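You operate a simulated robot arm through the tools that you are given. There is no shell and no other tool.

The job below is to be done with a simulated two-armed robot. You get a single attempt, and the scene is never put back.

## Task
Wind the ramp up till the violet jar slides, then level it.
Fine: start the jar at the ramp's open end; once the ramp is level, slide it back there. Set down upright: violet jar.

The check looks at the end state, three seconds after you hand in, the way a careful person would. Anything else that was tipped, shoved, dropped, spilled or broken makes it a failure.

## Robot
Two 6-joint arms with fingered hands on one trunk that stands fixed in place. Base frame: the origin is at the foot of the trunk, x ahead of it, y to its left, z up. Lengths are in mm, angles in rad, forces in N, time in s.
The left shoulder is at [50, 170, 1050], the right one opposite. With the tool pointing down near the work surface each hand reaches from about 500 to 760 mm from the base axis, measured 20 degrees to its own side. Payload 3.5 kg a hand.
Tool frame (each hand has its own): the origin (TCP) lies between the finger pads and is the grasp point; the fingertips stand 26 mm ahead of it; z points along the fingers, y is the line along which they close. The gripper opens to 132 mm; its body begins 73 mm behind the TCP. The gripper is a hand of 3 fingers: y runs from the thumb to the fingers, the wrist lies at [0, 0, -234] in the tool frame, and closing takes about 1.5 s.
Orientation is that of the tool frame in the base frame, as a unit quaternion [w, x, y, z]. With the fingers straight down and closing along the base's y, the tool's x points along the base's -x, its y along +y and its z along -z.

## Interface
- The arms move only by the tool drive_tool. It takes "left_commands", "right_commands" or both (then of equal length, played together; a hand with none holds still); each is a list of rows, each a list of 7 numbers: the finger opening in mm, from 0 to 132, then the shift along the tool's x, y, z in mm, then the turn, a rotation vector about the tool's x, y, z in rad. In form: [[hand, tx, ty, tz, wx, wy, wz], ...]. A call has 1 to 20 rows; each row shifts and turns the commanded pose from where the row before left it, along the tool's axes as they then stand. Rows are played at 5 a second. More than 50 mm and 0.15 rad between two rows, or a gripper value outside its range, and nothing of the call is played. Where a pose cannot be reached the arm comes as near as it can. A force on the tool above 40 N (or 10 N above the force at the start of the call, whichever is more), or a blocked arm, ends the call early, and 0.2 s more pass. Each finger travels about 153 mm/s and halts on what it meets, pressing with about 24 N; the grip force reading is that of the motor and also rises with nothing between the fingers. The clock runs only during rows and for 0.2 s after the last one: add rows that do not move to give the fingers time. It gives the time, the measured TCP pose, the force on the tool (base axes), the opening and the grip force at its end, in the units of the frame above (readings bear some noise), with the torque about the TCP (base axes, N m) and any sound that the robot's microphone picked up.
- Cameras (640 x 400 px; columns grow to the right, rows downward): "scene" is now at [33.9, 20.7, 1655.2]; the picture's right is [0.32, -0.95, 0.00], its down [-0.71, -0.24, -0.66] and it looks along [0.63, 0.21, -0.75] (base axes); focal length 323 px, centre (320, 200). "left" rides on the left gripper at [-62, 3, -92] in its tool frame; the picture's right is [-0.05, -1.00, 0.00], its down [0.83, -0.04, -0.56] and it looks along [0.56, -0.03, 0.83] (tool axes); focal length 230 px, centre (320, 200). "right" rides on the right gripper at [62, 3, -92] in its tool frame; the picture's right is [-0.05, 1.00, 0.00], its down [-0.83, -0.04, -0.56] and it looks along [-0.55, -0.03, 0.83] (tool axes); focal length 230 px, centre (320, 200). There is no depth. A picture from a camera that has moved, and an enlarged one, comes with that camera's place and axes in the base frame and with its lens. The place of the scene camera against the robot may be out by one fixed shift of up to 25 mm in any direction.
- capture(camera): a new picture of that camera. It takes no simulated time.
- move_column(by): slides the trunk up (or, below 0, down) by that many mm; the arms and the scene camera ride with it, the base frame stays. It gives what a move gives, with no picture.
- hand_shape(shape, hand): the hand has 3 fingers and takes this shape, open, in about a second: jaw (thumb against the fingers, like two jaws); tri (thumb and two fingers); tip (a fingertip pinch); poke (one finger out to press); point (the index stretched); flat (the hand flat); cup (the hand cupped); fist (a fist). The gripper value then closes the fingers along that shape, each until it touches; the sizes above hold for jaw. It gives what a move gives, with no picture.
- head_to(pan, tilt): turns the head with the scene camera to pan (to the left, within 1.501 rad either way) and tilt (down, from -0.506 to 1.204), counted from straight ahead of the robot. It gives what a move gives.
- inspect(camera, box): a new picture of the part [left, top, right, bottom] of that camera's present view, enlarged. It takes no simulated time.
- close_job(): hands the job in; it is judged then, once.

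Nothing tells you positions but the pictures and the camera data. Unless the task says otherwise, let go and move clear before handing in.

The tools are called after "Request:" by a JSON object that holds its "method" and its "body". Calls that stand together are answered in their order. drive_tool: Moves the arms, as the interface text tells. Its arguments: {"type":"object","properties":{"left_commands":{"type":"array"},"right_commands":{"type":"array"}},"required":[]} The other tools are called the same way: move_column (by) moves the trunk up or down; hand_shape (shape, hand) gives the hand a shape; head_to (pan, tilt) turns the head that bears the scene camera; capture (camera) takes a picture; inspect (camera, box) takes an enlarged picture of a part of a camera's view; close_job () hands the job in.

At the start:

```text
time: 0.0
left_ee_pos: [476.4, 469.5, 1190.8]
left_tool_rot: [0.001, 0.0, 1.0, 0.001]
left_force: [0.1, -0.1, -0.3]
left_torque: [0.04, 0.0, -0.01]
left_gripper_width: 131.8
left_gripper_force: 0.1
left_shape: jaw
right_ee_pos: [669.1, 2.6, 1120.9]
right_tool_rot: [0.0, 0.0, 1.0, -0.001]
right_force: [-0.1, 0.6, 0.1]
right_torque: [-0.02, 0.02, 0.01]
right_gripper_width: 131.7
right_gripper_force: 0.0
right_shape: jaw
trunk travel left (down, up): [-665.0, 45.0]
head pan, tilt (commanded): [0.323, 0.85]
```

scene: 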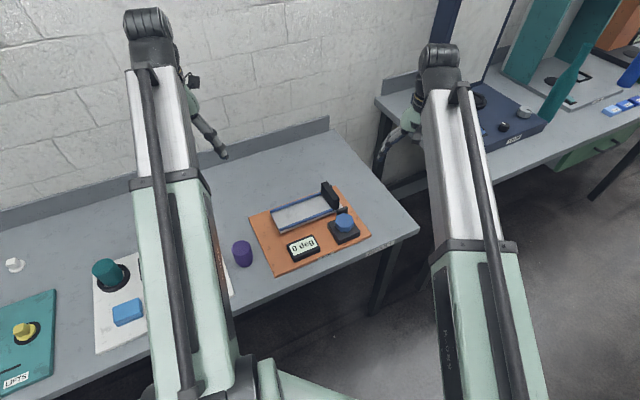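
right: 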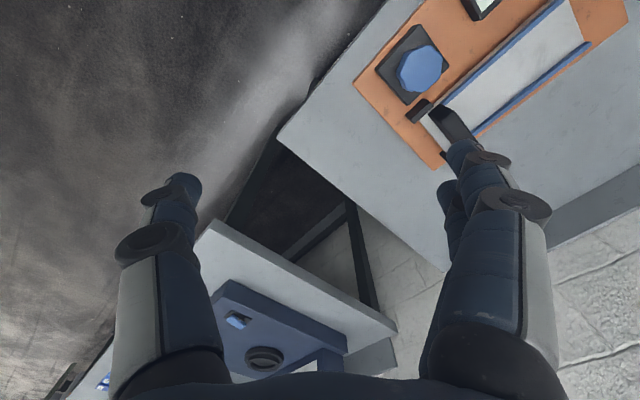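
left: 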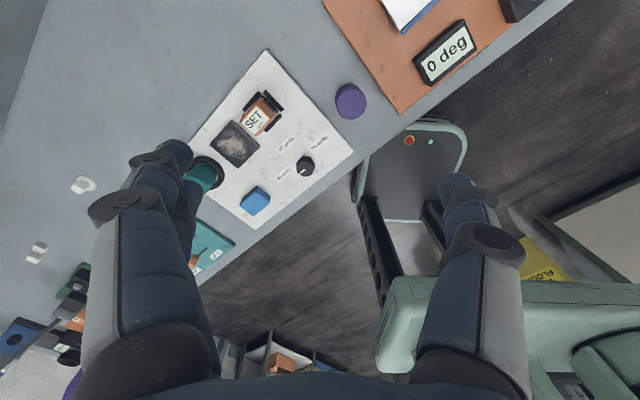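

I see a bench with an orange plate that bears a ramp, a "0 deg" display and a blue knob; a violet jar stands on the bench left of it. I'll look closer before moving.

Request:
{"method": "inspect", "body": {"camera": "scene", "box": [220, 160, 400, 280]}}

Request:
{"method": "inspect", "body": {"camera": "left", "box": [300, 0, 560, 160]}}

Request:
{"method": "inspect", "body": {"camera": "right", "box": [340, 0, 640, 190]}}

```text
3.33 times, centred on (310, 220) of scene
camera zoom: at [33.9, 20.7, 1655.2], right [0.32, -0.95, 0.0], down [-0.71, -0.24, -0.66], along [0.63, 0.21, -0.75], focal length 1075 px, centre (353, 133)
```

zoom: 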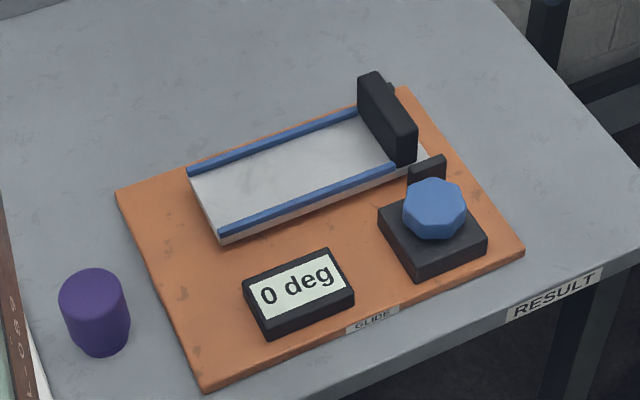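

```text
2.46 times, centred on (430, 80) of left
camera zoom: at [537.7, 474.0, 1283.5], right [0.05, -1.0, 0.0], down [-0.83, -0.04, 0.55], along [-0.55, -0.03, -0.83], focal length 566 px, centre (49, 495)
```

zoom: 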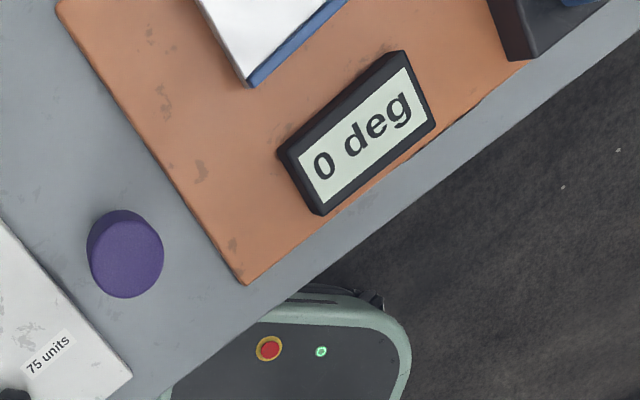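

```text
2.11 times, centred on (490, 95) of right
camera zoom: at [607.3, 6.0, 1212.6], right [0.05, 1.0, 0.0], down [0.83, -0.04, 0.56], along [0.55, -0.03, -0.83], focal length 484 px, centre (-38, 421)
```

zoom: 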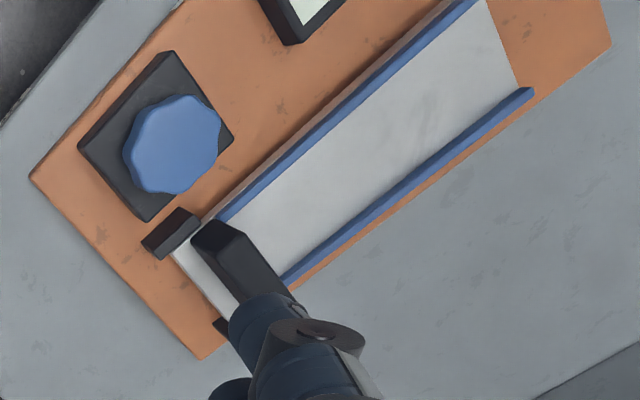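

The ramp runs diagonally, its stop near the knob, and its open end is toward the jar. I'll shift both hands a little, staying high up, to get second views for triangulation.

Request:
{"method": "drive_tool", "body": {"left_commands": [[131, 0, -20, 20, 0, 0, 0], [131, 0, -20, 20, 0, 0, 0], [131, 0, -20, 20, 0, 0, 0], [131, 0, -20, 20, 0, 0, 0]], "right_commands": [[131, 35, 10, 0, 0, 0, 0], [131, 35, 10, 0, 0, 0, 0], [131, 35, 10, 0, 0, 0, 0], [131, 35, 10, 0, 0, 0, 0]]}}

Request:
{"method": "capture", "body": {"camera": "right"}}

Request:
{"method": "capture", "body": {"camera": "left"}}

Request:
{"method": "capture", "body": {"camera": "scene"}}

```text
time: 1.0
left_ee_pos: [478.3, 391.2, 1111.4]
left_tool_rot: [0.001, 0.0, 1.0, 0.0]
left_force: [-0.1, 0.4, 0.0]
left_torque: [0.01, -0.01, 0.01]
left_gripper_width: 130.9
left_gripper_force: 0.1
left_shape: jaw
right_ee_pos: [526.7, 42.6, 1120.0]
right_tool_rot: [0.0, 0.001, 1.0, -0.001]
right_force: [0.1, -0.9, -0.2]
right_torque: [-0.01, -0.01, 0.0]
right_gripper_width: 131.1
right_gripper_force: 0.1
right_shape: jaw
trunk travel left (down, up): [-665.0, 45.0]
head pan, tilt (commanded): [0.323, 0.85]
```

```text
taken
camera right: at [464.9, 45.8, 1212.8], right [0.05, 1.0, 0.0], down [0.83, -0.04, 0.56], along [0.55, -0.03, -0.83], focal length 230 px, centre (320, 200)
```

right: 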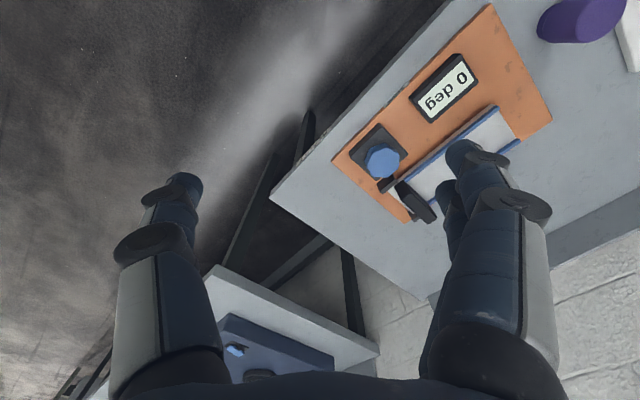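

```text
taken
camera left: at [538.7, 394.6, 1205.1], right [0.05, -1.0, 0.0], down [-0.83, -0.04, 0.55], along [-0.55, -0.03, -0.83], focal length 230 px, centre (320, 200)
```

left: 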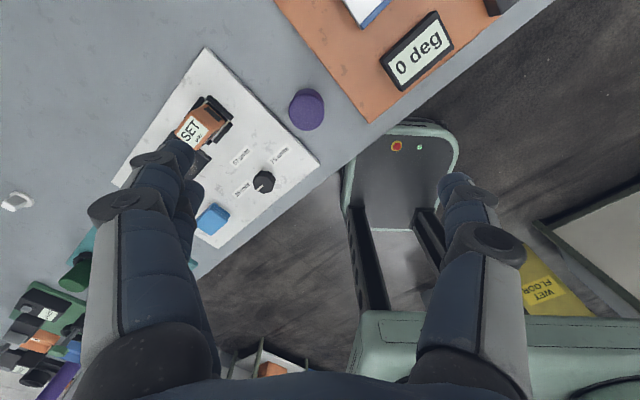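

```text
taken
camera scene: at [33.6, 20.6, 1655.2], right [0.32, -0.95, 0.0], down [-0.71, -0.24, -0.66], along [0.63, 0.21, -0.75], focal length 323 px, centre (320, 200)
```

scene: 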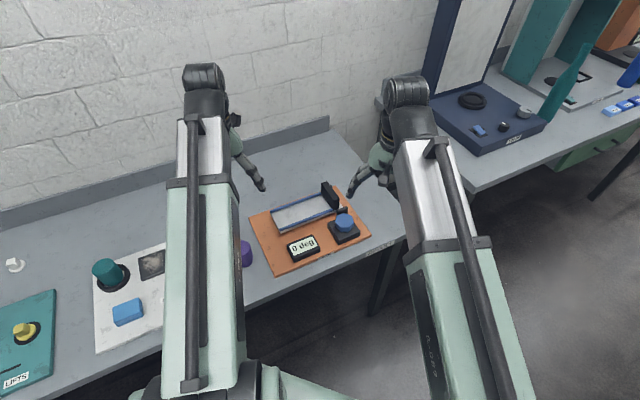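

Both hands moved as commanded, and the jar, ramp, and knob are still in view. I'll enlarge the views for measuring.

Request:
{"method": "inspect", "body": {"camera": "right", "box": [320, 0, 640, 240]}}

Request:
{"method": "inspect", "body": {"camera": "left", "box": [160, 0, 480, 240]}}

```text
1.67 times, centred on (480, 120) of right
camera zoom: at [464.9, 45.8, 1212.8], right [0.05, 1.0, 0.0], down [0.83, -0.04, 0.56], along [0.55, -0.03, -0.83], focal length 384 px, centre (53, 333)
```

zoom: 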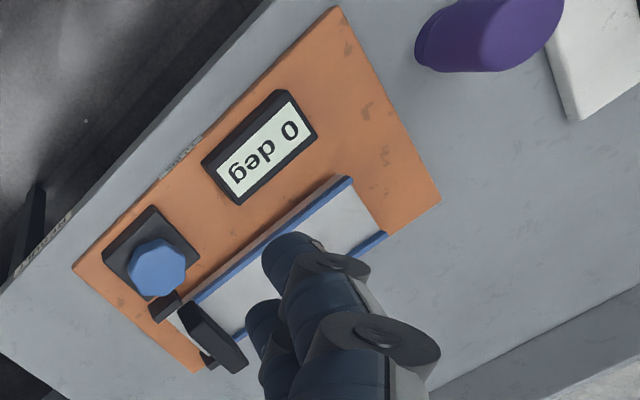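

```text
1.67 times, centred on (320, 120) of left
camera zoom: at [538.7, 394.6, 1205.1], right [0.05, -1.0, 0.0], down [-0.83, -0.04, 0.55], along [-0.55, -0.03, -0.83], focal length 384 px, centre (320, 333)
```

zoom: 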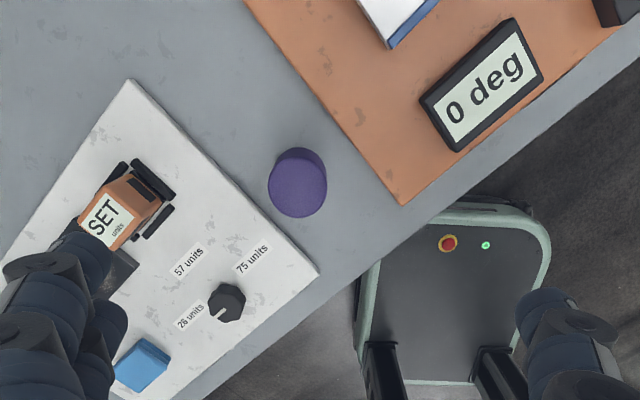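

The plate top comes out at z≈770, knob top ≈(641,152,820), jar top ≈(453,410,829) with about 56 mm diameter. Next I move the left hand over the ramp, yawed 43° to match it, for a closer look.

Request:
{"method": "drive_tool", "body": {"left_commands": [[131, -38, -18, 8, 0, 0, 0], [131, -38, -18, 8, 0, 0, 0], [131, -38, -18, 8, 0, 0, 0], [131, -38, -18, 8, 0, 0, 0], [131, 0, 0, 0, 0, 0, 0.126], [131, 0, 0, 0, 0, 0, 0.126], [131, 0, 0, 0, 0, 0, 0.126], [131, 0, 0, 0, 0, 0, 0.126], [131, 0, 0, 0, 0, 0, 0.126], [131, 0, 0, 0, 0, 0, 0.126], [131, 0, 0, 0, 0, 0, 0]]}}

Request:
{"method": "capture", "body": {"camera": "left"}}

Request:
{"method": "capture", "body": {"camera": "right"}}

Request:
{"method": "capture", "body": {"camera": "scene"}}

```text
time: 3.4
left_ee_pos: [627.2, 317.3, 1077.1]
left_tool_rot: [0.001, 0.37, 0.929, 0.0]
left_force: [0.1, 0.2, 0.0]
left_torque: [0.02, 0.0, 0.01]
left_gripper_width: 131.2
left_gripper_force: 0.0
left_shape: jaw
right_ee_pos: [527.7, 42.3, 1120.5]
right_tool_rot: [0.0, 0.0, 1.0, -0.001]
right_force: [-0.5, 0.3, 0.3]
right_torque: [-0.02, 0.03, 0.04]
right_gripper_width: 131.1
right_gripper_force: 0.1
right_shape: jaw
trunk travel left (down, up): [-665.0, 45.0]
head pan, tilt (commanded): [0.323, 0.85]
```

```text
taken
camera left: at [674.5, 278.9, 1171.0], right [-0.65, -0.76, 0.0], down [-0.63, 0.54, 0.55], along [-0.42, 0.36, -0.83], focal length 230 px, centre (320, 200)
```

left: 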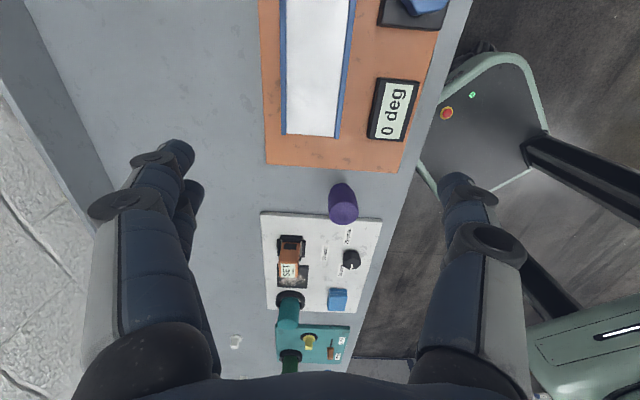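

```text
taken
camera right: at [465.8, 45.8, 1212.7], right [0.05, 1.0, 0.0], down [0.83, -0.04, 0.56], along [0.55, -0.03, -0.83], focal length 230 px, centre (320, 200)
```

right: 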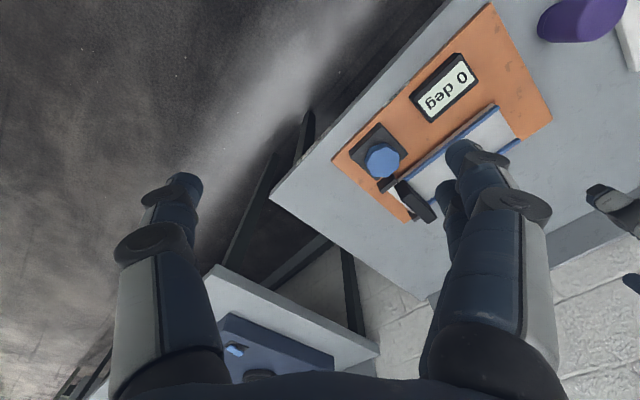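

```text
taken
camera scene: at [33.9, 20.7, 1655.2], right [0.32, -0.95, 0.0], down [-0.71, -0.24, -0.66], along [0.63, 0.21, -0.75], focal length 323 px, centre (320, 200)
```

scene: 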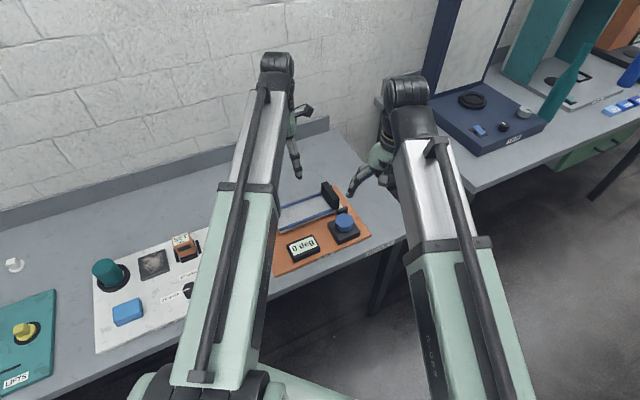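

The left camera now looks along the ramp with the jar, display and open end all in view. I'll enlarge it to measure the rails and the open end.

Request:
{"method": "inspect", "body": {"camera": "left", "box": [240, 0, 480, 150]}}

Request:
{"method": "inspect", "body": {"camera": "left", "box": [240, 90, 480, 240]}}

```text
2.67 times, centred on (360, 75) of left
camera zoom: at [674.5, 278.9, 1171.0], right [-0.65, -0.76, 0.0], down [-0.63, 0.54, 0.55], along [-0.42, 0.36, -0.83], focal length 614 px, centre (213, 533)
```

zoom: 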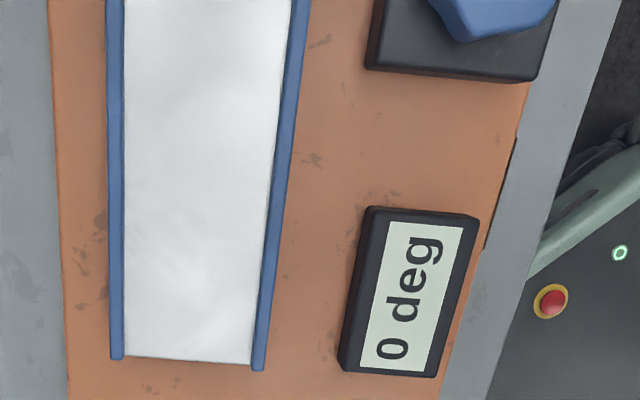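

```text
2.67 times, centred on (360, 165) of left
camera zoom: at [674.5, 278.9, 1171.0], right [-0.65, -0.76, 0.0], down [-0.63, 0.54, 0.55], along [-0.42, 0.36, -0.83], focal length 614 px, centre (213, 293)
```

zoom: 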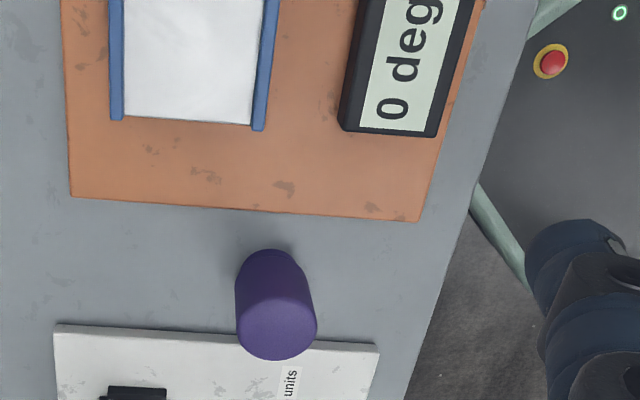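

The ramp's rails seem to sit near z≈808, higher than I expected above the plate. I'll zoom in from the side views to confirm the ramp height and the hinge.

Request:
{"method": "inspect", "body": {"camera": "scene", "box": [260, 170, 380, 270]}}

Request:
{"method": "inspect", "body": {"camera": "right", "box": [330, 80, 530, 230]}}

```text
4.00 times, centred on (320, 220) of scene
camera zoom: at [33.9, 20.7, 1655.2], right [0.32, -0.95, 0.0], down [-0.71, -0.24, -0.66], along [0.63, 0.21, -0.75], focal length 1290 px, centre (320, 120)
```

zoom: 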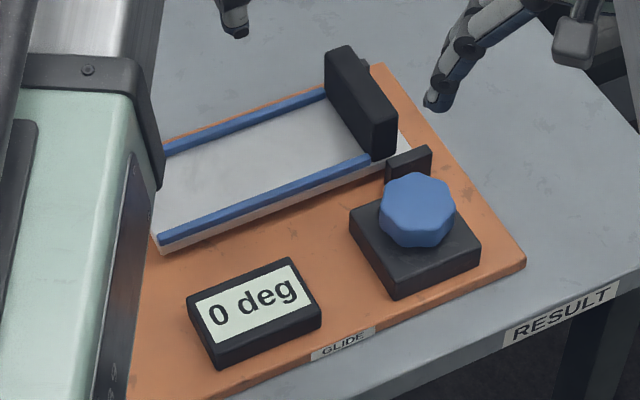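

```text
2.67 times, centred on (430, 155) of right
camera zoom: at [465.8, 45.8, 1212.7], right [0.05, 1.0, 0.0], down [0.83, -0.04, 0.56], along [0.55, -0.03, -0.83], focal length 614 px, centre (27, 320)
```

zoom: 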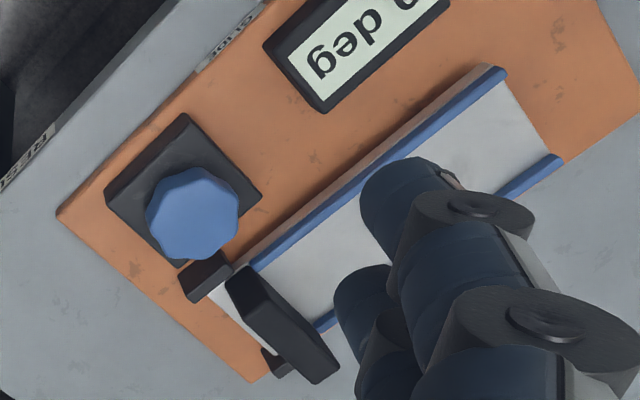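

Measured: the plate axes run at −45°, the open end's centre is ≈(591,369) with rail tops at z≈804, and the rail gap of ~78 mm fits the jar. I'll move the left hand to hover above the jar with its closing axis across the ramp direction.

Request:
{"method": "drive_tool", "body": {"left_commands": [[131, 0, 0, 0, 0, 0, 0.024], [131, 31.5, -9.6, 28, 0, 0, 0], [131, 31.5, -9.6, 28, 0, 0, 0], [131, 31.5, -9.6, 28, 0, 0, 0], [131, 31.5, -9.6, 28, 0, 0, 0], [131, 31.5, -9.6, 28, 0, 0, 0], [131, 31.5, -9.6, 28, 0, 0, 0], [131, 0, 0, 0, 0, 0, 0]]}}

Request:
{"method": "capture", "body": {"camera": "left"}}

Request:
{"method": "capture", "body": {"camera": "scene"}}

```text
time: 5.2
left_ee_pos: [454.2, 412.4, 910.1]
left_tool_rot: [0.0, 0.381, 0.925, 0.0]
left_force: [0.9, -0.2, -0.1]
left_torque: [-0.03, -0.01, -0.02]
left_gripper_width: 131.1
left_gripper_force: 0.0
left_shape: jaw
right_ee_pos: [527.3, 42.8, 1120.1]
right_tool_rot: [0.0, -0.001, 1.0, 0.0]
right_force: [-0.5, -0.8, -0.1]
right_torque: [0.01, 0.0, 0.0]
right_gripper_width: 131.3
right_gripper_force: 0.1
right_shape: jaw
trunk travel left (down, up): [-665.0, 45.0]
head pan, tilt (commanded): [0.323, 0.85]
```

```text
taken
camera left: at [499.4, 371.2, 1003.2], right [-0.67, -0.75, 0.0], down [-0.62, 0.55, 0.55], along [-0.41, 0.37, -0.83], focal length 230 px, centre (320, 200)
```

left: 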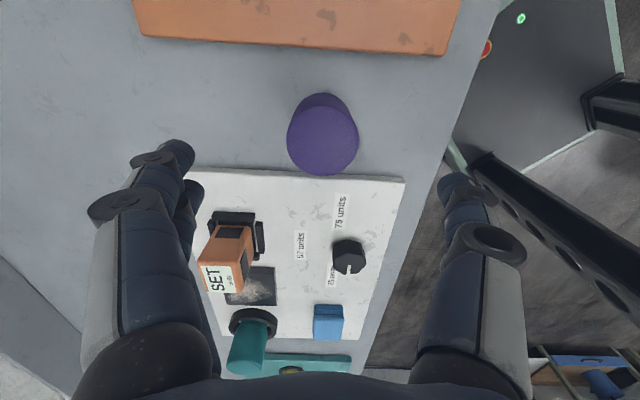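

```text
taken
camera scene: at [34.0, 20.5, 1655.2], right [0.32, -0.95, 0.0], down [-0.71, -0.24, -0.66], along [0.63, 0.21, -0.75], focal length 323 px, centre (320, 200)
```

scene: 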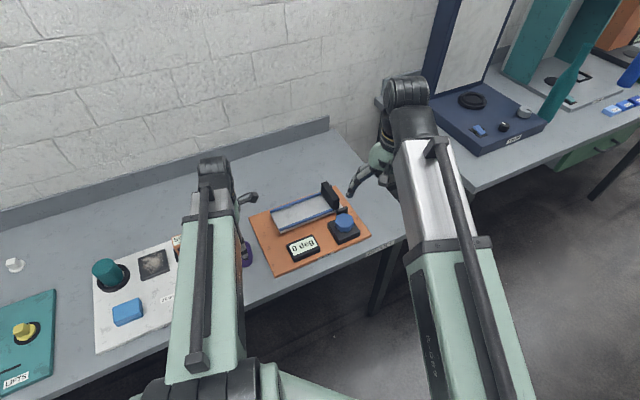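

The jar sits right under the left hand at (453.5, 410), within 3 mm. I'll lower around it and check before closing.

Request:
{"method": "drive_tool", "body": {"left_commands": [[131, -1.3, -2.3, 34, 0, 0, 0], [131, 0, 0, 34, 0, 0, 0], [131, 0, 0, 34, 0, 0, 0], [131, 0, 0, 0, 0, 0, 0]]}}

Request:
{"method": "capture", "body": {"camera": "left"}}

Request:
{"method": "capture", "body": {"camera": "scene"}}

```text
time: 6.2
left_ee_pos: [449.9, 408.3, 807.4]
left_tool_rot: [0.001, 0.381, 0.925, 0.0]
left_force: [-1.0, 0.2, -0.5]
left_torque: [-0.02, 0.01, 0.01]
left_gripper_width: 131.1
left_gripper_force: 0.0
left_shape: jaw
right_ee_pos: [527.4, 42.8, 1120.5]
right_tool_rot: [0.0, 0.0, 1.0, -0.001]
right_force: [0.1, 0.7, 0.3]
right_torque: [-0.04, -0.03, 0.02]
right_gripper_width: 131.1
right_gripper_force: 0.1
right_shape: jaw
trunk travel left (down, up): [-665.0, 45.0]
head pan, tilt (commanded): [0.323, 0.85]
```

```text
taken
camera left: at [496.7, 368.2, 900.5], right [-0.67, -0.75, 0.0], down [-0.62, 0.55, 0.55], along [-0.41, 0.37, -0.83], focal length 230 px, centre (320, 200)
```

left: 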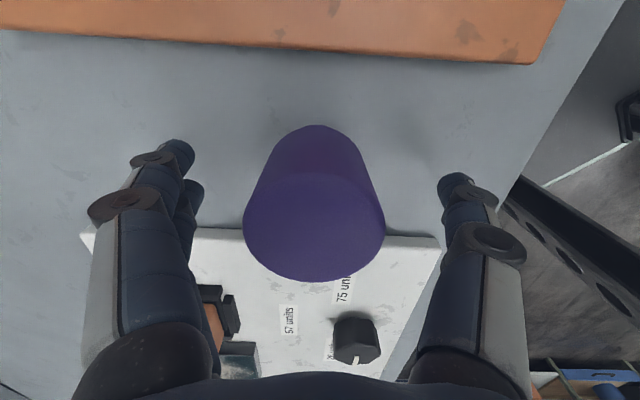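

```text
taken
camera scene: at [33.8, 20.6, 1655.2], right [0.32, -0.95, 0.0], down [-0.71, -0.24, -0.66], along [0.63, 0.21, -0.75], focal length 323 px, centre (320, 200)
```

scene: 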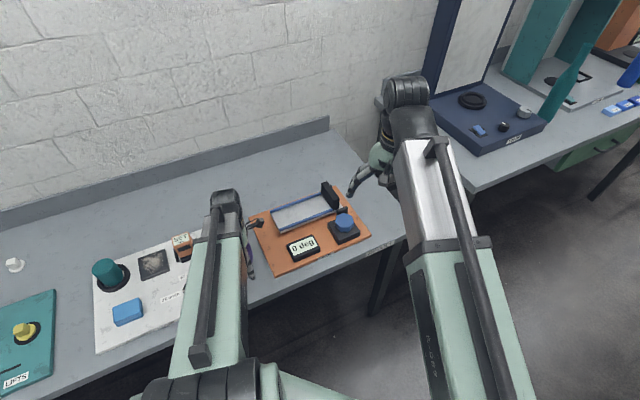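

The jar is centred to within a few millimetres, with clear space on both sides. I'll make a 4 mm trim and close gently.

Request:
{"method": "drive_tool", "body": {"left_commands": [[120, -3.8, 2.0, 0, 0, 0, 0], [90, 0, 0, 0, 0, 0, 0], [70, 0, 0, 0, 0, 0, 0], [50, 0, 0, 0, 0, 0, 0], [48, 0, 0, 0, 0, 0, 0], [48, 0, 0, 0, 0, 0, 0], [48, 0, 0, 0, 0, 0, 0], [48, 0, 0, 0, 0, 0, 0]]}}

Request:
{"method": "capture", "body": {"camera": "left"}}

```text
time: 8.0
left_ee_pos: [455.8, 406.1, 807.8]
left_tool_rot: [0.0, 0.38, 0.925, 0.0]
left_force: [-0.5, 0.2, -0.6]
left_torque: [0.01, 0.0, 0.0]
left_gripper_width: 46.1
left_gripper_force: 23.5
left_shape: jaw
right_ee_pos: [528.6, 41.9, 1120.7]
right_tool_rot: [0.0, 0.001, 1.0, 0.0]
right_force: [-0.1, 0.6, -0.3]
right_torque: [0.02, 0.02, 0.05]
right_gripper_width: 131.0
right_gripper_force: 0.0
right_shape: jaw
trunk travel left (down, up): [-665.0, 45.0]
head pan, tilt (commanded): [0.323, 0.85]
```

```text
taken
camera left: at [501.2, 366.5, 900.6], right [-0.67, -0.75, 0.0], down [-0.62, 0.55, 0.55], along [-0.41, 0.37, -0.83], focal length 230 px, centre (320, 200)
```

left: 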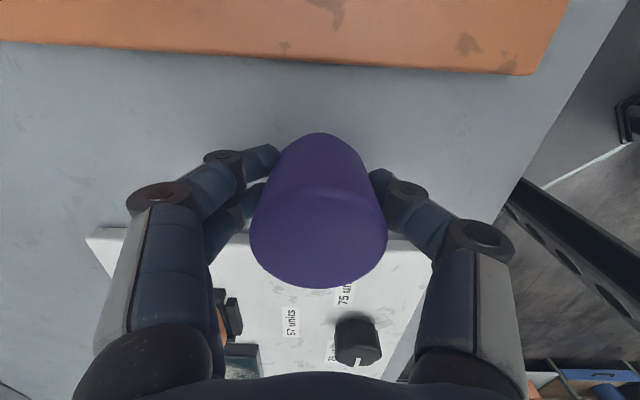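

The fingers are on the jar with a grip force of about 23 N. I'll lift a little to check that it holds.

Request:
{"method": "drive_tool", "body": {"left_commands": [[46, 0, 0, -10, 0, 0, 0], [46, 0, 0, -15, 0, 0, 0], [46, 0, 0, -20, 0, 0, 0], [46, 0, 0, 0, 0, 0, 0]]}}

Request:
{"method": "capture", "body": {"camera": "left"}}

Request:
{"method": "inspect", "body": {"camera": "scene", "box": [180, 170, 360, 290]}}

```text
time: 9.0
left_ee_pos: [456.2, 405.3, 852.7]
left_tool_rot: [0.001, 0.38, 0.925, 0.0]
left_force: [0.4, 0.0, -2.5]
left_torque: [-0.01, -0.02, 0.01]
left_gripper_width: 45.9
left_gripper_force: 24.2
left_shape: jaw
right_ee_pos: [526.6, 43.5, 1119.8]
right_tool_rot: [0.0, 0.0, 1.0, 0.0]
right_force: [-0.7, -1.0, 0.3]
right_torque: [0.0, -0.02, -0.01]
right_gripper_width: 131.0
right_gripper_force: 0.1
right_shape: jaw
trunk travel left (down, up): [-665.0, 45.0]
head pan, tilt (commanded): [0.323, 0.85]
```

```text
taken
camera left: at [502.1, 366.0, 946.7], right [-0.67, -0.75, 0.0], down [-0.62, 0.55, 0.55], along [-0.41, 0.37, -0.83], focal length 230 px, centre (320, 200)
```

left: 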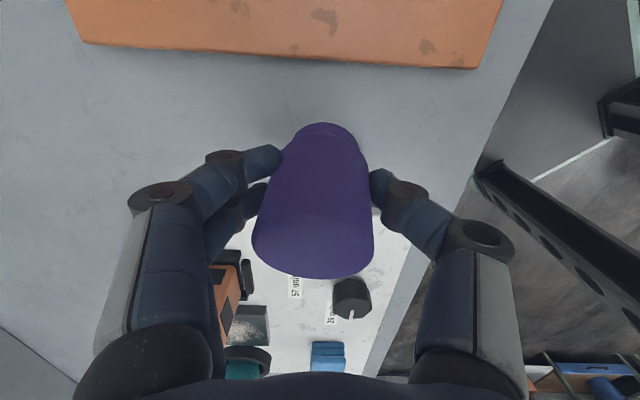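

```text
3.33 times, centred on (270, 230) of scene
camera zoom: at [34.1, 20.9, 1655.2], right [0.32, -0.95, 0.0], down [-0.71, -0.24, -0.66], along [0.63, 0.21, -0.75], focal length 1075 px, centre (487, 100)
```

zoom: 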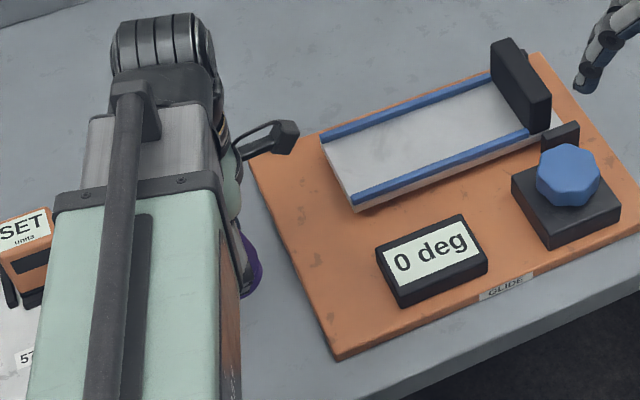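

The jar came up with the hand, but its view changed somewhat; I'll look closely to see whether it slipped or tilted.

Request:
{"method": "inspect", "body": {"camera": "left", "box": [200, 100, 440, 300]}}

Request:
{"method": "inspect", "body": {"camera": "right", "box": [480, 0, 640, 100]}}

```text
2.00 times, centred on (320, 200) of left
camera zoom: at [502.1, 366.0, 946.7], right [-0.67, -0.75, 0.0], down [-0.62, 0.55, 0.55], along [-0.41, 0.37, -0.83], focal length 460 px, centre (320, 200)
```

zoom: 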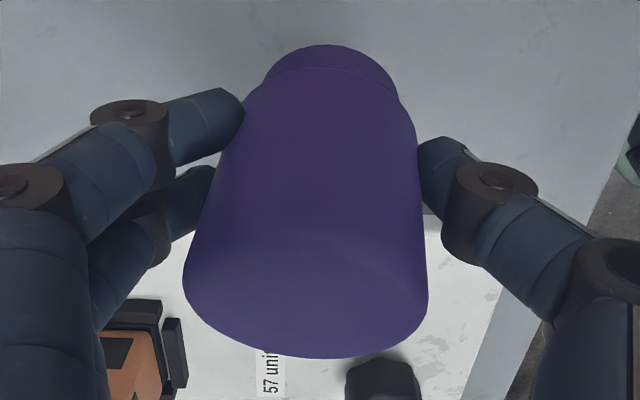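

```text
4.00 times, centred on (560, 50) of right
camera zoom: at [465.9, 45.9, 1212.6], right [0.05, 1.0, 0.0], down [0.83, -0.04, 0.56], along [0.55, -0.03, -0.83], focal length 920 px, centre (-640, 800)
```

zoom: 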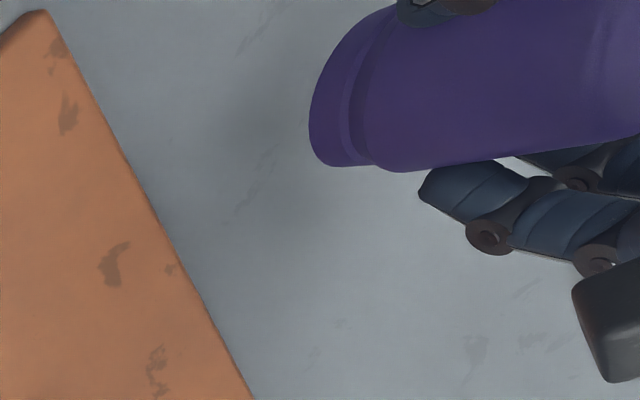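

The fingertips hold the jar low (below its centre), so it has leaned about 10–15° in the grip. I'll set it straight back down on its spot, which rights it, and then regrip it higher.

Request:
{"method": "drive_tool", "body": {"left_commands": [[46, 0, 0, 10, 0, 0, 0], [46, 0, 0, 10, 0, 0, 0], [46, 0, 0, 8, 0, 0, 0], [46, 0, 0, 5, 0, 0, 0], [46, 0, 0, 4, 0, 0, 0], [46, 0, 0, 4, 0, 0, 0], [46, 0, 0, 2, 0, 0, 0], [46, 0, 0, 1, 0, 0, 0], [46, 0, 0, 0, 0, 0, 0]]}}

Request:
{"method": "inspect", "body": {"camera": "left", "box": [200, 100, 440, 300]}}

```text
time: 11.0
left_ee_pos: [457.3, 406.0, 810.9]
left_tool_rot: [0.0, 0.38, 0.925, 0.001]
left_force: [1.4, -5.1, 14.8]
left_torque: [0.25, -0.05, -0.05]
left_gripper_width: 46.5
left_gripper_force: 24.5
left_shape: jaw
right_ee_pos: [527.2, 42.4, 1120.8]
right_tool_rot: [0.001, 0.0, 1.0, -0.001]
right_force: [0.0, 0.2, 0.3]
right_torque: [-0.02, 0.04, -0.01]
right_gripper_width: 131.1
right_gripper_force: 0.2
right_shape: jaw
trunk travel left (down, up): [-665.0, 45.0]
head pan, tilt (commanded): [0.323, 0.85]
```

```text
2.00 times, centred on (320, 200) of left
camera zoom: at [502.7, 365.6, 902.9], right [-0.67, -0.75, 0.0], down [-0.62, 0.55, 0.55], along [-0.41, 0.37, -0.83], focal length 460 px, centre (320, 200)
```

zoom: 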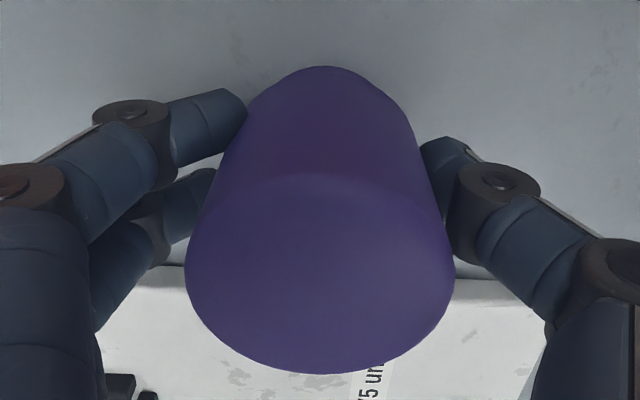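

The jar stands upright again on its spot. I'll open, rise about 17 mm, and look before gripping higher.

Request:
{"method": "drive_tool", "body": {"left_commands": [[55, 0, 0, 0, 0, 0, 0], [75, 0, 0, 0, 0, 0, 0], [100, 0, 0, 0, 0, 0, 0], [110, 0, 0, 0, 0, 0, 0], [110, 0, 0, -8, 0, 0, 0], [110, 0, 0, -9, 0, 0, 0], [110, 0, 0, 0, 0, 0, 0]]}}

Request:
{"method": "capture", "body": {"camera": "left"}}

```text
time: 12.6
left_ee_pos: [458.0, 406.1, 826.8]
left_tool_rot: [0.0, 0.38, 0.925, 0.0]
left_force: [1.1, -0.4, 0.0]
left_torque: [0.01, 0.03, -0.01]
left_gripper_width: 109.9
left_gripper_force: 0.0
left_shape: jaw
right_ee_pos: [527.3, 41.8, 1120.0]
right_tool_rot: [0.0, 0.0, 1.0, 0.0]
right_force: [0.2, -0.5, 0.2]
right_torque: [-0.01, 0.0, 0.01]
right_gripper_width: 131.1
right_gripper_force: 0.0
right_shape: jaw
trunk travel left (down, up): [-665.0, 45.0]
head pan, tilt (commanded): [0.323, 0.85]
```

```text
taken
camera left: at [503.0, 365.6, 920.3], right [-0.67, -0.75, 0.0], down [-0.62, 0.55, 0.55], along [-0.41, 0.37, -0.83], focal length 230 px, centre (320, 200)
```

left: 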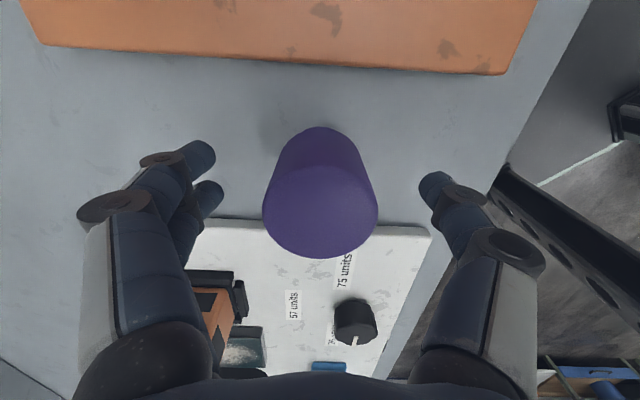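

The jar is upright and centred. I'll close at this higher level, with contact about 38–46 mm above its base.

Request:
{"method": "drive_tool", "body": {"left_commands": [[95, 2, 0, 0, 0, 0, 0], [80, 0, 0, 0, 0, 0, 0], [65, 0, 0, 0, 0, 0, 0], [50, 0, 0, 0, 0, 0, 0], [40, 0, 0, 0, 0, 0, 0], [40, 0, 0, 0, 0, 0, 0], [40, 0, 0, 0, 0, 0, 0], [40, 0, 0, 0, 0, 0, 0]]}}

Request:
{"method": "capture", "body": {"camera": "left"}}

Request:
{"method": "drive_tool", "body": {"left_commands": [[40, 0, 0, -6, 0, 0, 0], [40, 0, 0, -8, 0, 0, 0], [40, 0, 0, 0, 0, 0, 0]]}}

Request:
{"method": "capture", "body": {"camera": "left"}}

```text
time: 14.4
left_ee_pos: [455.7, 407.6, 826.6]
left_tool_rot: [0.0, 0.38, 0.925, 0.0]
left_force: [0.3, 0.5, -0.1]
left_torque: [0.0, -0.02, 0.02]
left_gripper_width: 46.3
left_gripper_force: 24.0
left_shape: jaw
right_ee_pos: [527.0, 41.0, 1121.9]
right_tool_rot: [0.0, 0.0, 1.0, -0.001]
right_force: [0.2, -0.2, 0.2]
right_torque: [-0.01, -0.02, -0.01]
right_gripper_width: 131.1
right_gripper_force: 0.1
right_shape: jaw
trunk travel left (down, up): [-665.0, 45.0]
head pan, tilt (commanded): [0.323, 0.85]
```

```text
taken
camera left: at [501.1, 367.5, 920.3], right [-0.67, -0.75, 0.0], down [-0.62, 0.55, 0.55], along [-0.41, 0.37, -0.83], focal length 230 px, centre (320, 200)
```

left: 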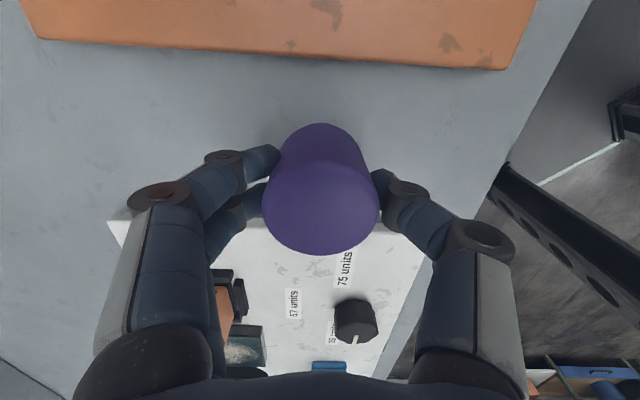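

```text
time: 15.2
left_ee_pos: [456.3, 407.0, 840.4]
left_tool_rot: [0.001, 0.38, 0.925, 0.0]
left_force: [0.9, 0.2, -1.4]
left_torque: [0.0, 0.01, 0.03]
left_gripper_width: 46.0
left_gripper_force: 24.1
left_shape: jaw
right_ee_pos: [527.7, 41.7, 1120.9]
right_tool_rot: [0.0, 0.001, 1.0, -0.001]
right_force: [0.5, -0.4, 0.5]
right_torque: [0.0, 0.01, 0.01]
right_gripper_width: 131.0
right_gripper_force: 0.1
right_shape: jaw
trunk travel left (down, up): [-665.0, 45.0]
head pan, tilt (commanded): [0.323, 0.85]
```

```text
taken
camera left: at [501.5, 367.4, 933.9], right [-0.67, -0.75, 0.0], down [-0.62, 0.55, 0.55], along [-0.41, 0.37, -0.83], focal length 230 px, centre (320, 200)
```

left: 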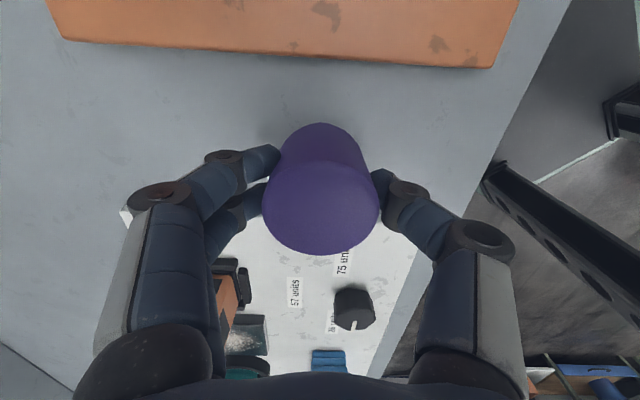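

The jar holds steady and level in this grip. I'll lift it to clear the rails and carry it over the ramp's open end.

Request:
{"method": "drive_tool", "body": {"left_commands": [[40, 0, 0, -20, 0, 0, 0], [40, 0, 0, -25, 0, 0, 0], [40, 0, 0, -20, 0, 0, 0], [40, -20, 8.5, 0, 0, 0, 0], [40, -28, 11.8, 0, 0, 0, 0], [40, -28, 11.8, 0, 0, 0, 0], [40, -28, 11.8, 0, 0, 0, 0], [40, -28, 11.8, 0, 0, 0, 0], [40, -28, 11.8, 0, 0, 0, 0], [40, 0, 0, 0, 0, 0, 0], [40, 0, 0, 0, 0, 0, 0]]}}

Request:
{"method": "capture", "body": {"camera": "left"}}

Request:
{"method": "capture", "body": {"camera": "right"}}

Request:
{"method": "capture", "body": {"camera": "scene"}}

```text
time: 17.6
left_ee_pos: [615.5, 343.6, 905.0]
left_tool_rot: [0.0, 0.38, 0.925, 0.0]
left_force: [-0.7, 0.5, -2.7]
left_torque: [0.01, 0.03, -0.01]
left_gripper_width: 46.0
left_gripper_force: 23.9
left_shape: jaw
right_ee_pos: [527.8, 43.2, 1120.7]
right_tool_rot: [-0.001, 0.001, 1.0, 0.001]
right_force: [-0.4, 0.4, -0.3]
right_torque: [-0.02, -0.01, 0.01]
right_gripper_width: 131.2
right_gripper_force: 0.0
right_shape: jaw
trunk travel left (down, up): [-665.0, 45.0]
head pan, tilt (commanded): [0.323, 0.85]
```

```text
taken
camera left: at [660.9, 302.6, 998.0], right [-0.67, -0.75, 0.0], down [-0.62, 0.55, 0.55], along [-0.41, 0.37, -0.83], focal length 230 px, centre (320, 200)
```

left: 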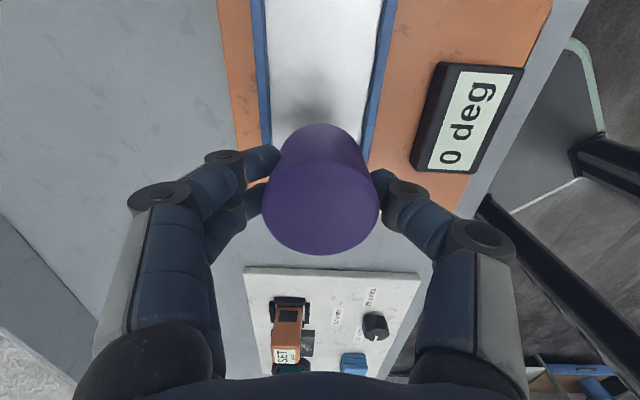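

```text
taken
camera right: at [466.0, 45.8, 1212.6], right [0.05, 1.0, 0.0], down [0.83, -0.04, 0.56], along [0.55, -0.03, -0.83], focal length 230 px, centre (320, 200)
```

right: 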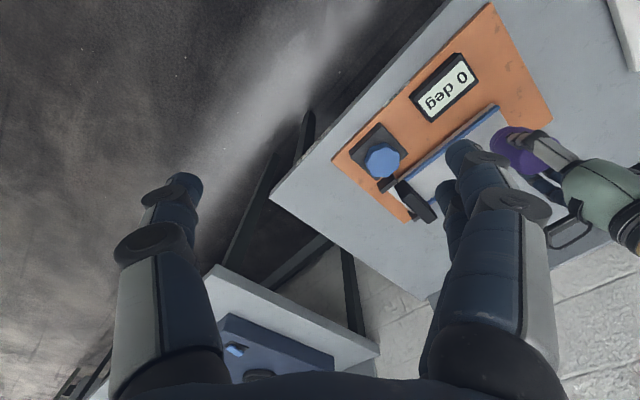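

```text
taken
camera scene: at [34.2, 20.7, 1655.2], right [0.32, -0.95, 0.0], down [-0.71, -0.24, -0.66], along [0.63, 0.21, -0.75], focal length 323 px, centre (320, 200)
```

scene: 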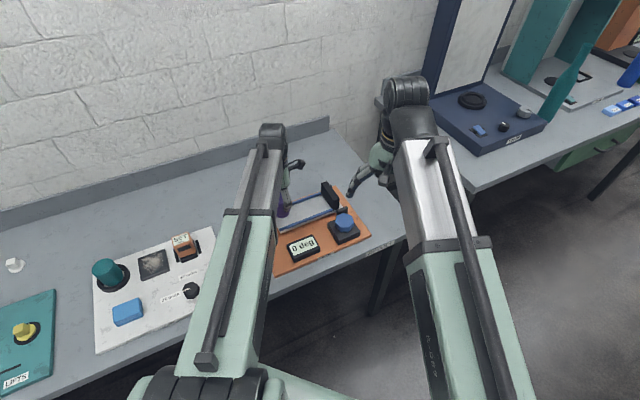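

The jar hangs centred between the rails, about 35 mm in from the open end. I'll lower it in stages and watch the force.

Request:
{"method": "drive_tool", "body": {"left_commands": [[40, 0, 2, 12, 0, 0, 0], [40, 0, 0, 12, 0, 0, 0], [40, 0, 0, 8, 0, 0, 0], [40, 0, 0, 3, 0, 0, 0], [40, 0, 0, 0, 0, 0, 0]]}}

Request:
{"method": "capture", "body": {"camera": "left"}}

Request:
{"method": "inspect", "body": {"camera": "right", "box": [400, 80, 600, 230]}}

```text
time: 18.8
left_ee_pos: [617.7, 346.1, 869.5]
left_tool_rot: [0.0, 0.38, 0.925, 0.0]
left_force: [-0.7, -0.1, -1.3]
left_torque: [0.01, -0.02, -0.01]
left_gripper_width: 46.0
left_gripper_force: 24.2
left_shape: jaw
right_ee_pos: [528.5, 42.9, 1121.6]
right_tool_rot: [0.0, 0.0, 1.0, 0.0]
right_force: [-0.5, -0.5, 0.2]
right_torque: [-0.03, -0.02, 0.04]
right_gripper_width: 130.9
right_gripper_force: 0.0
right_shape: jaw
trunk travel left (down, up): [-665.0, 45.0]
head pan, tilt (commanded): [0.323, 0.85]
```

```text
taken
camera left: at [663.5, 305.8, 962.9], right [-0.67, -0.75, 0.0], down [-0.62, 0.55, 0.55], along [-0.41, 0.37, -0.83], focal length 230 px, centre (320, 200)
```

left: 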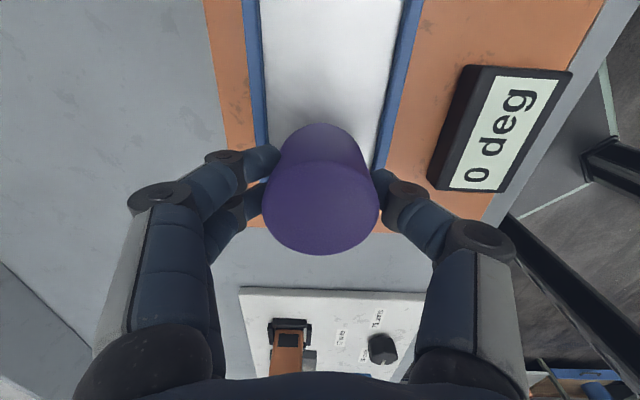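

```text
2.67 times, centred on (500, 155) of right
camera zoom: at [465.9, 45.8, 1212.7], right [0.05, 1.0, 0.0], down [0.83, -0.04, 0.56], along [0.55, -0.03, -0.83], focal length 614 px, centre (-160, 320)
```

zoom: 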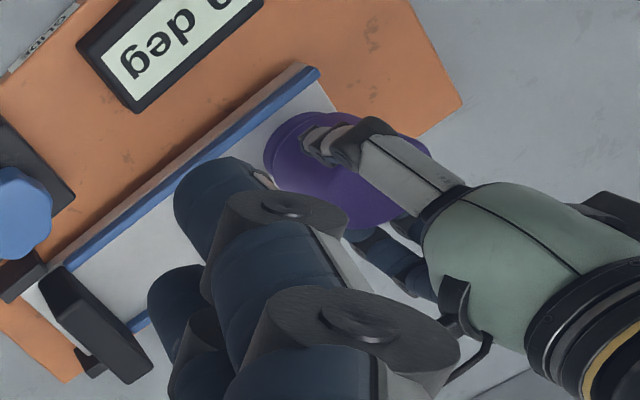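

Still free of contact and centred between the rails. I'll lower the rest in small steps.

Request:
{"method": "drive_tool", "body": {"left_commands": [[40, 0, 0, 2, 0, 0, 0], [40, 0, 0, 2, 0, 0, 0], [40, 0, 0, 1.5, 0, 0, 0], [40, 0, 0, 0, 0, 0, 0]]}}

Request:
{"method": "capture", "body": {"camera": "left"}}

```text
time: 19.8
left_ee_pos: [618.8, 344.0, 867.1]
left_tool_rot: [0.002, 0.381, 0.925, 0.002]
left_force: [0.3, 0.7, 22.0]
left_torque: [0.03, 0.04, 0.02]
left_gripper_width: 46.6
left_gripper_force: 24.1
left_shape: jaw
right_ee_pos: [526.4, 41.0, 1122.3]
right_tool_rot: [0.001, 0.0, 1.0, 0.001]
right_force: [-0.4, -0.3, -0.5]
right_torque: [0.0, 0.02, 0.02]
right_gripper_width: 131.2
right_gripper_force: 0.1
right_shape: jaw
trunk travel left (down, up): [-665.0, 45.0]
head pan, tilt (commanded): [0.323, 0.85]
```

```text
taken
camera left: at [663.4, 305.1, 960.4], right [-0.67, -0.75, 0.0], down [-0.62, 0.55, 0.55], along [-0.41, 0.37, -0.83], focal length 230 px, centre (320, 200)
```

left: 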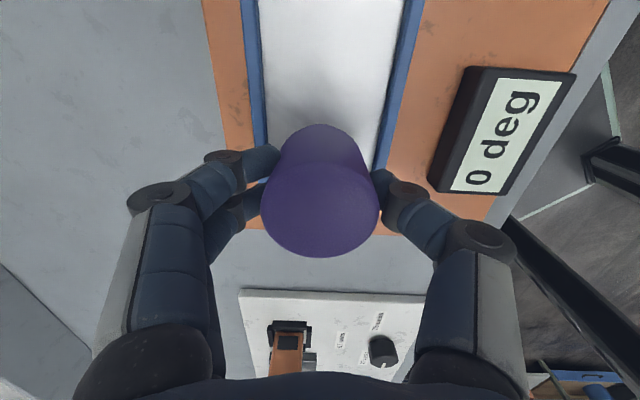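

The jar touches the ramp squarely (22 N, almost no torque). I'll ease the pressure, open, and rise clear.

Request:
{"method": "drive_tool", "body": {"left_commands": [[40, 0, 0, -2, 0, 0, 0], [48, 0, 0, 0, 0, 0, 0], [60, 0, 0, 0, 0, 0, 0], [80, 0, 0, 0, 0, 0, 0], [105, 0, 0, 0, 0, 0, 0], [120, 0, 0, 0, 0, 0, 0], [120, 0, 0, -10, 0, 0, 0], [120, 0, 0, -20, 0, 0, 0], [120, 0, 0, -30, 0, 0, 0], [120, 0, 0, -30, 0, 0, 0], [120, 0, 0, 0, 0, 0, 0]]}}

Request:
{"method": "capture", "body": {"camera": "left"}}

Request:
{"method": "inspect", "body": {"camera": "right", "box": [340, 40, 600, 230]}}

```text
time: 22.2
left_ee_pos: [617.4, 345.9, 957.3]
left_tool_rot: [0.0, 0.38, 0.925, 0.0]
left_force: [0.5, 0.2, 0.7]
left_torque: [-0.02, -0.02, -0.03]
left_gripper_width: 119.9
left_gripper_force: 0.1
left_shape: jaw
right_ee_pos: [527.6, 41.7, 1119.8]
right_tool_rot: [0.001, 0.0, 1.0, 0.0]
right_force: [-1.0, 0.6, -0.4]
right_torque: [-0.01, 0.0, -0.02]
right_gripper_width: 131.1
right_gripper_force: 0.1
right_shape: jaw
trunk travel left (down, up): [-665.0, 45.0]
head pan, tilt (commanded): [0.323, 0.85]
```

```text
taken
camera left: at [662.5, 306.2, 1050.4], right [-0.67, -0.75, 0.0], down [-0.62, 0.55, 0.55], along [-0.41, 0.37, -0.83], focal length 230 px, centre (320, 200)
```

left: 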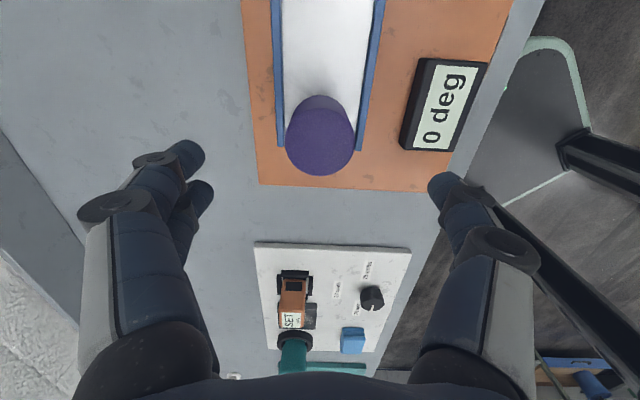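

```text
2.11 times, centred on (470, 135) of right
camera zoom: at [465.8, 45.8, 1212.7], right [0.05, 1.0, 0.0], down [0.83, -0.04, 0.56], along [0.55, -0.03, -0.83], focal length 484 px, centre (4, 337)
```

zoom: 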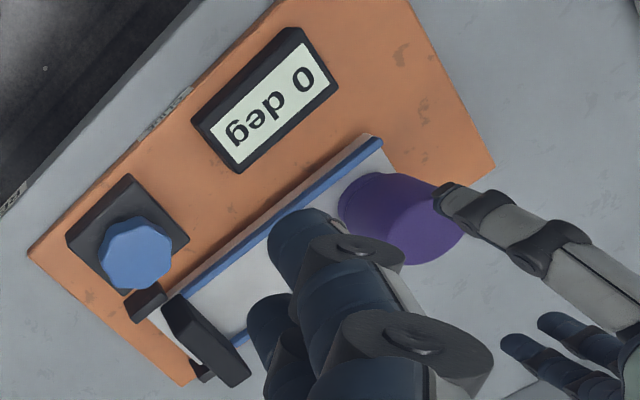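

The jar stands upright on the ramp by the open end. I'll zoom in to verify and record its start position.

Request:
{"method": "inspect", "body": {"camera": "left", "box": [230, 40, 430, 200]}}

```text
2.50 times, centred on (330, 120) of left
camera zoom: at [662.5, 306.2, 1050.4], right [-0.67, -0.75, 0.0], down [-0.62, 0.55, 0.55], along [-0.41, 0.37, -0.83], focal length 575 px, centre (295, 400)
```

zoom: 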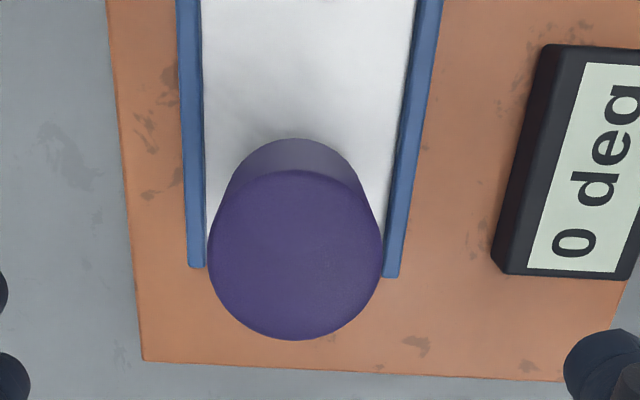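

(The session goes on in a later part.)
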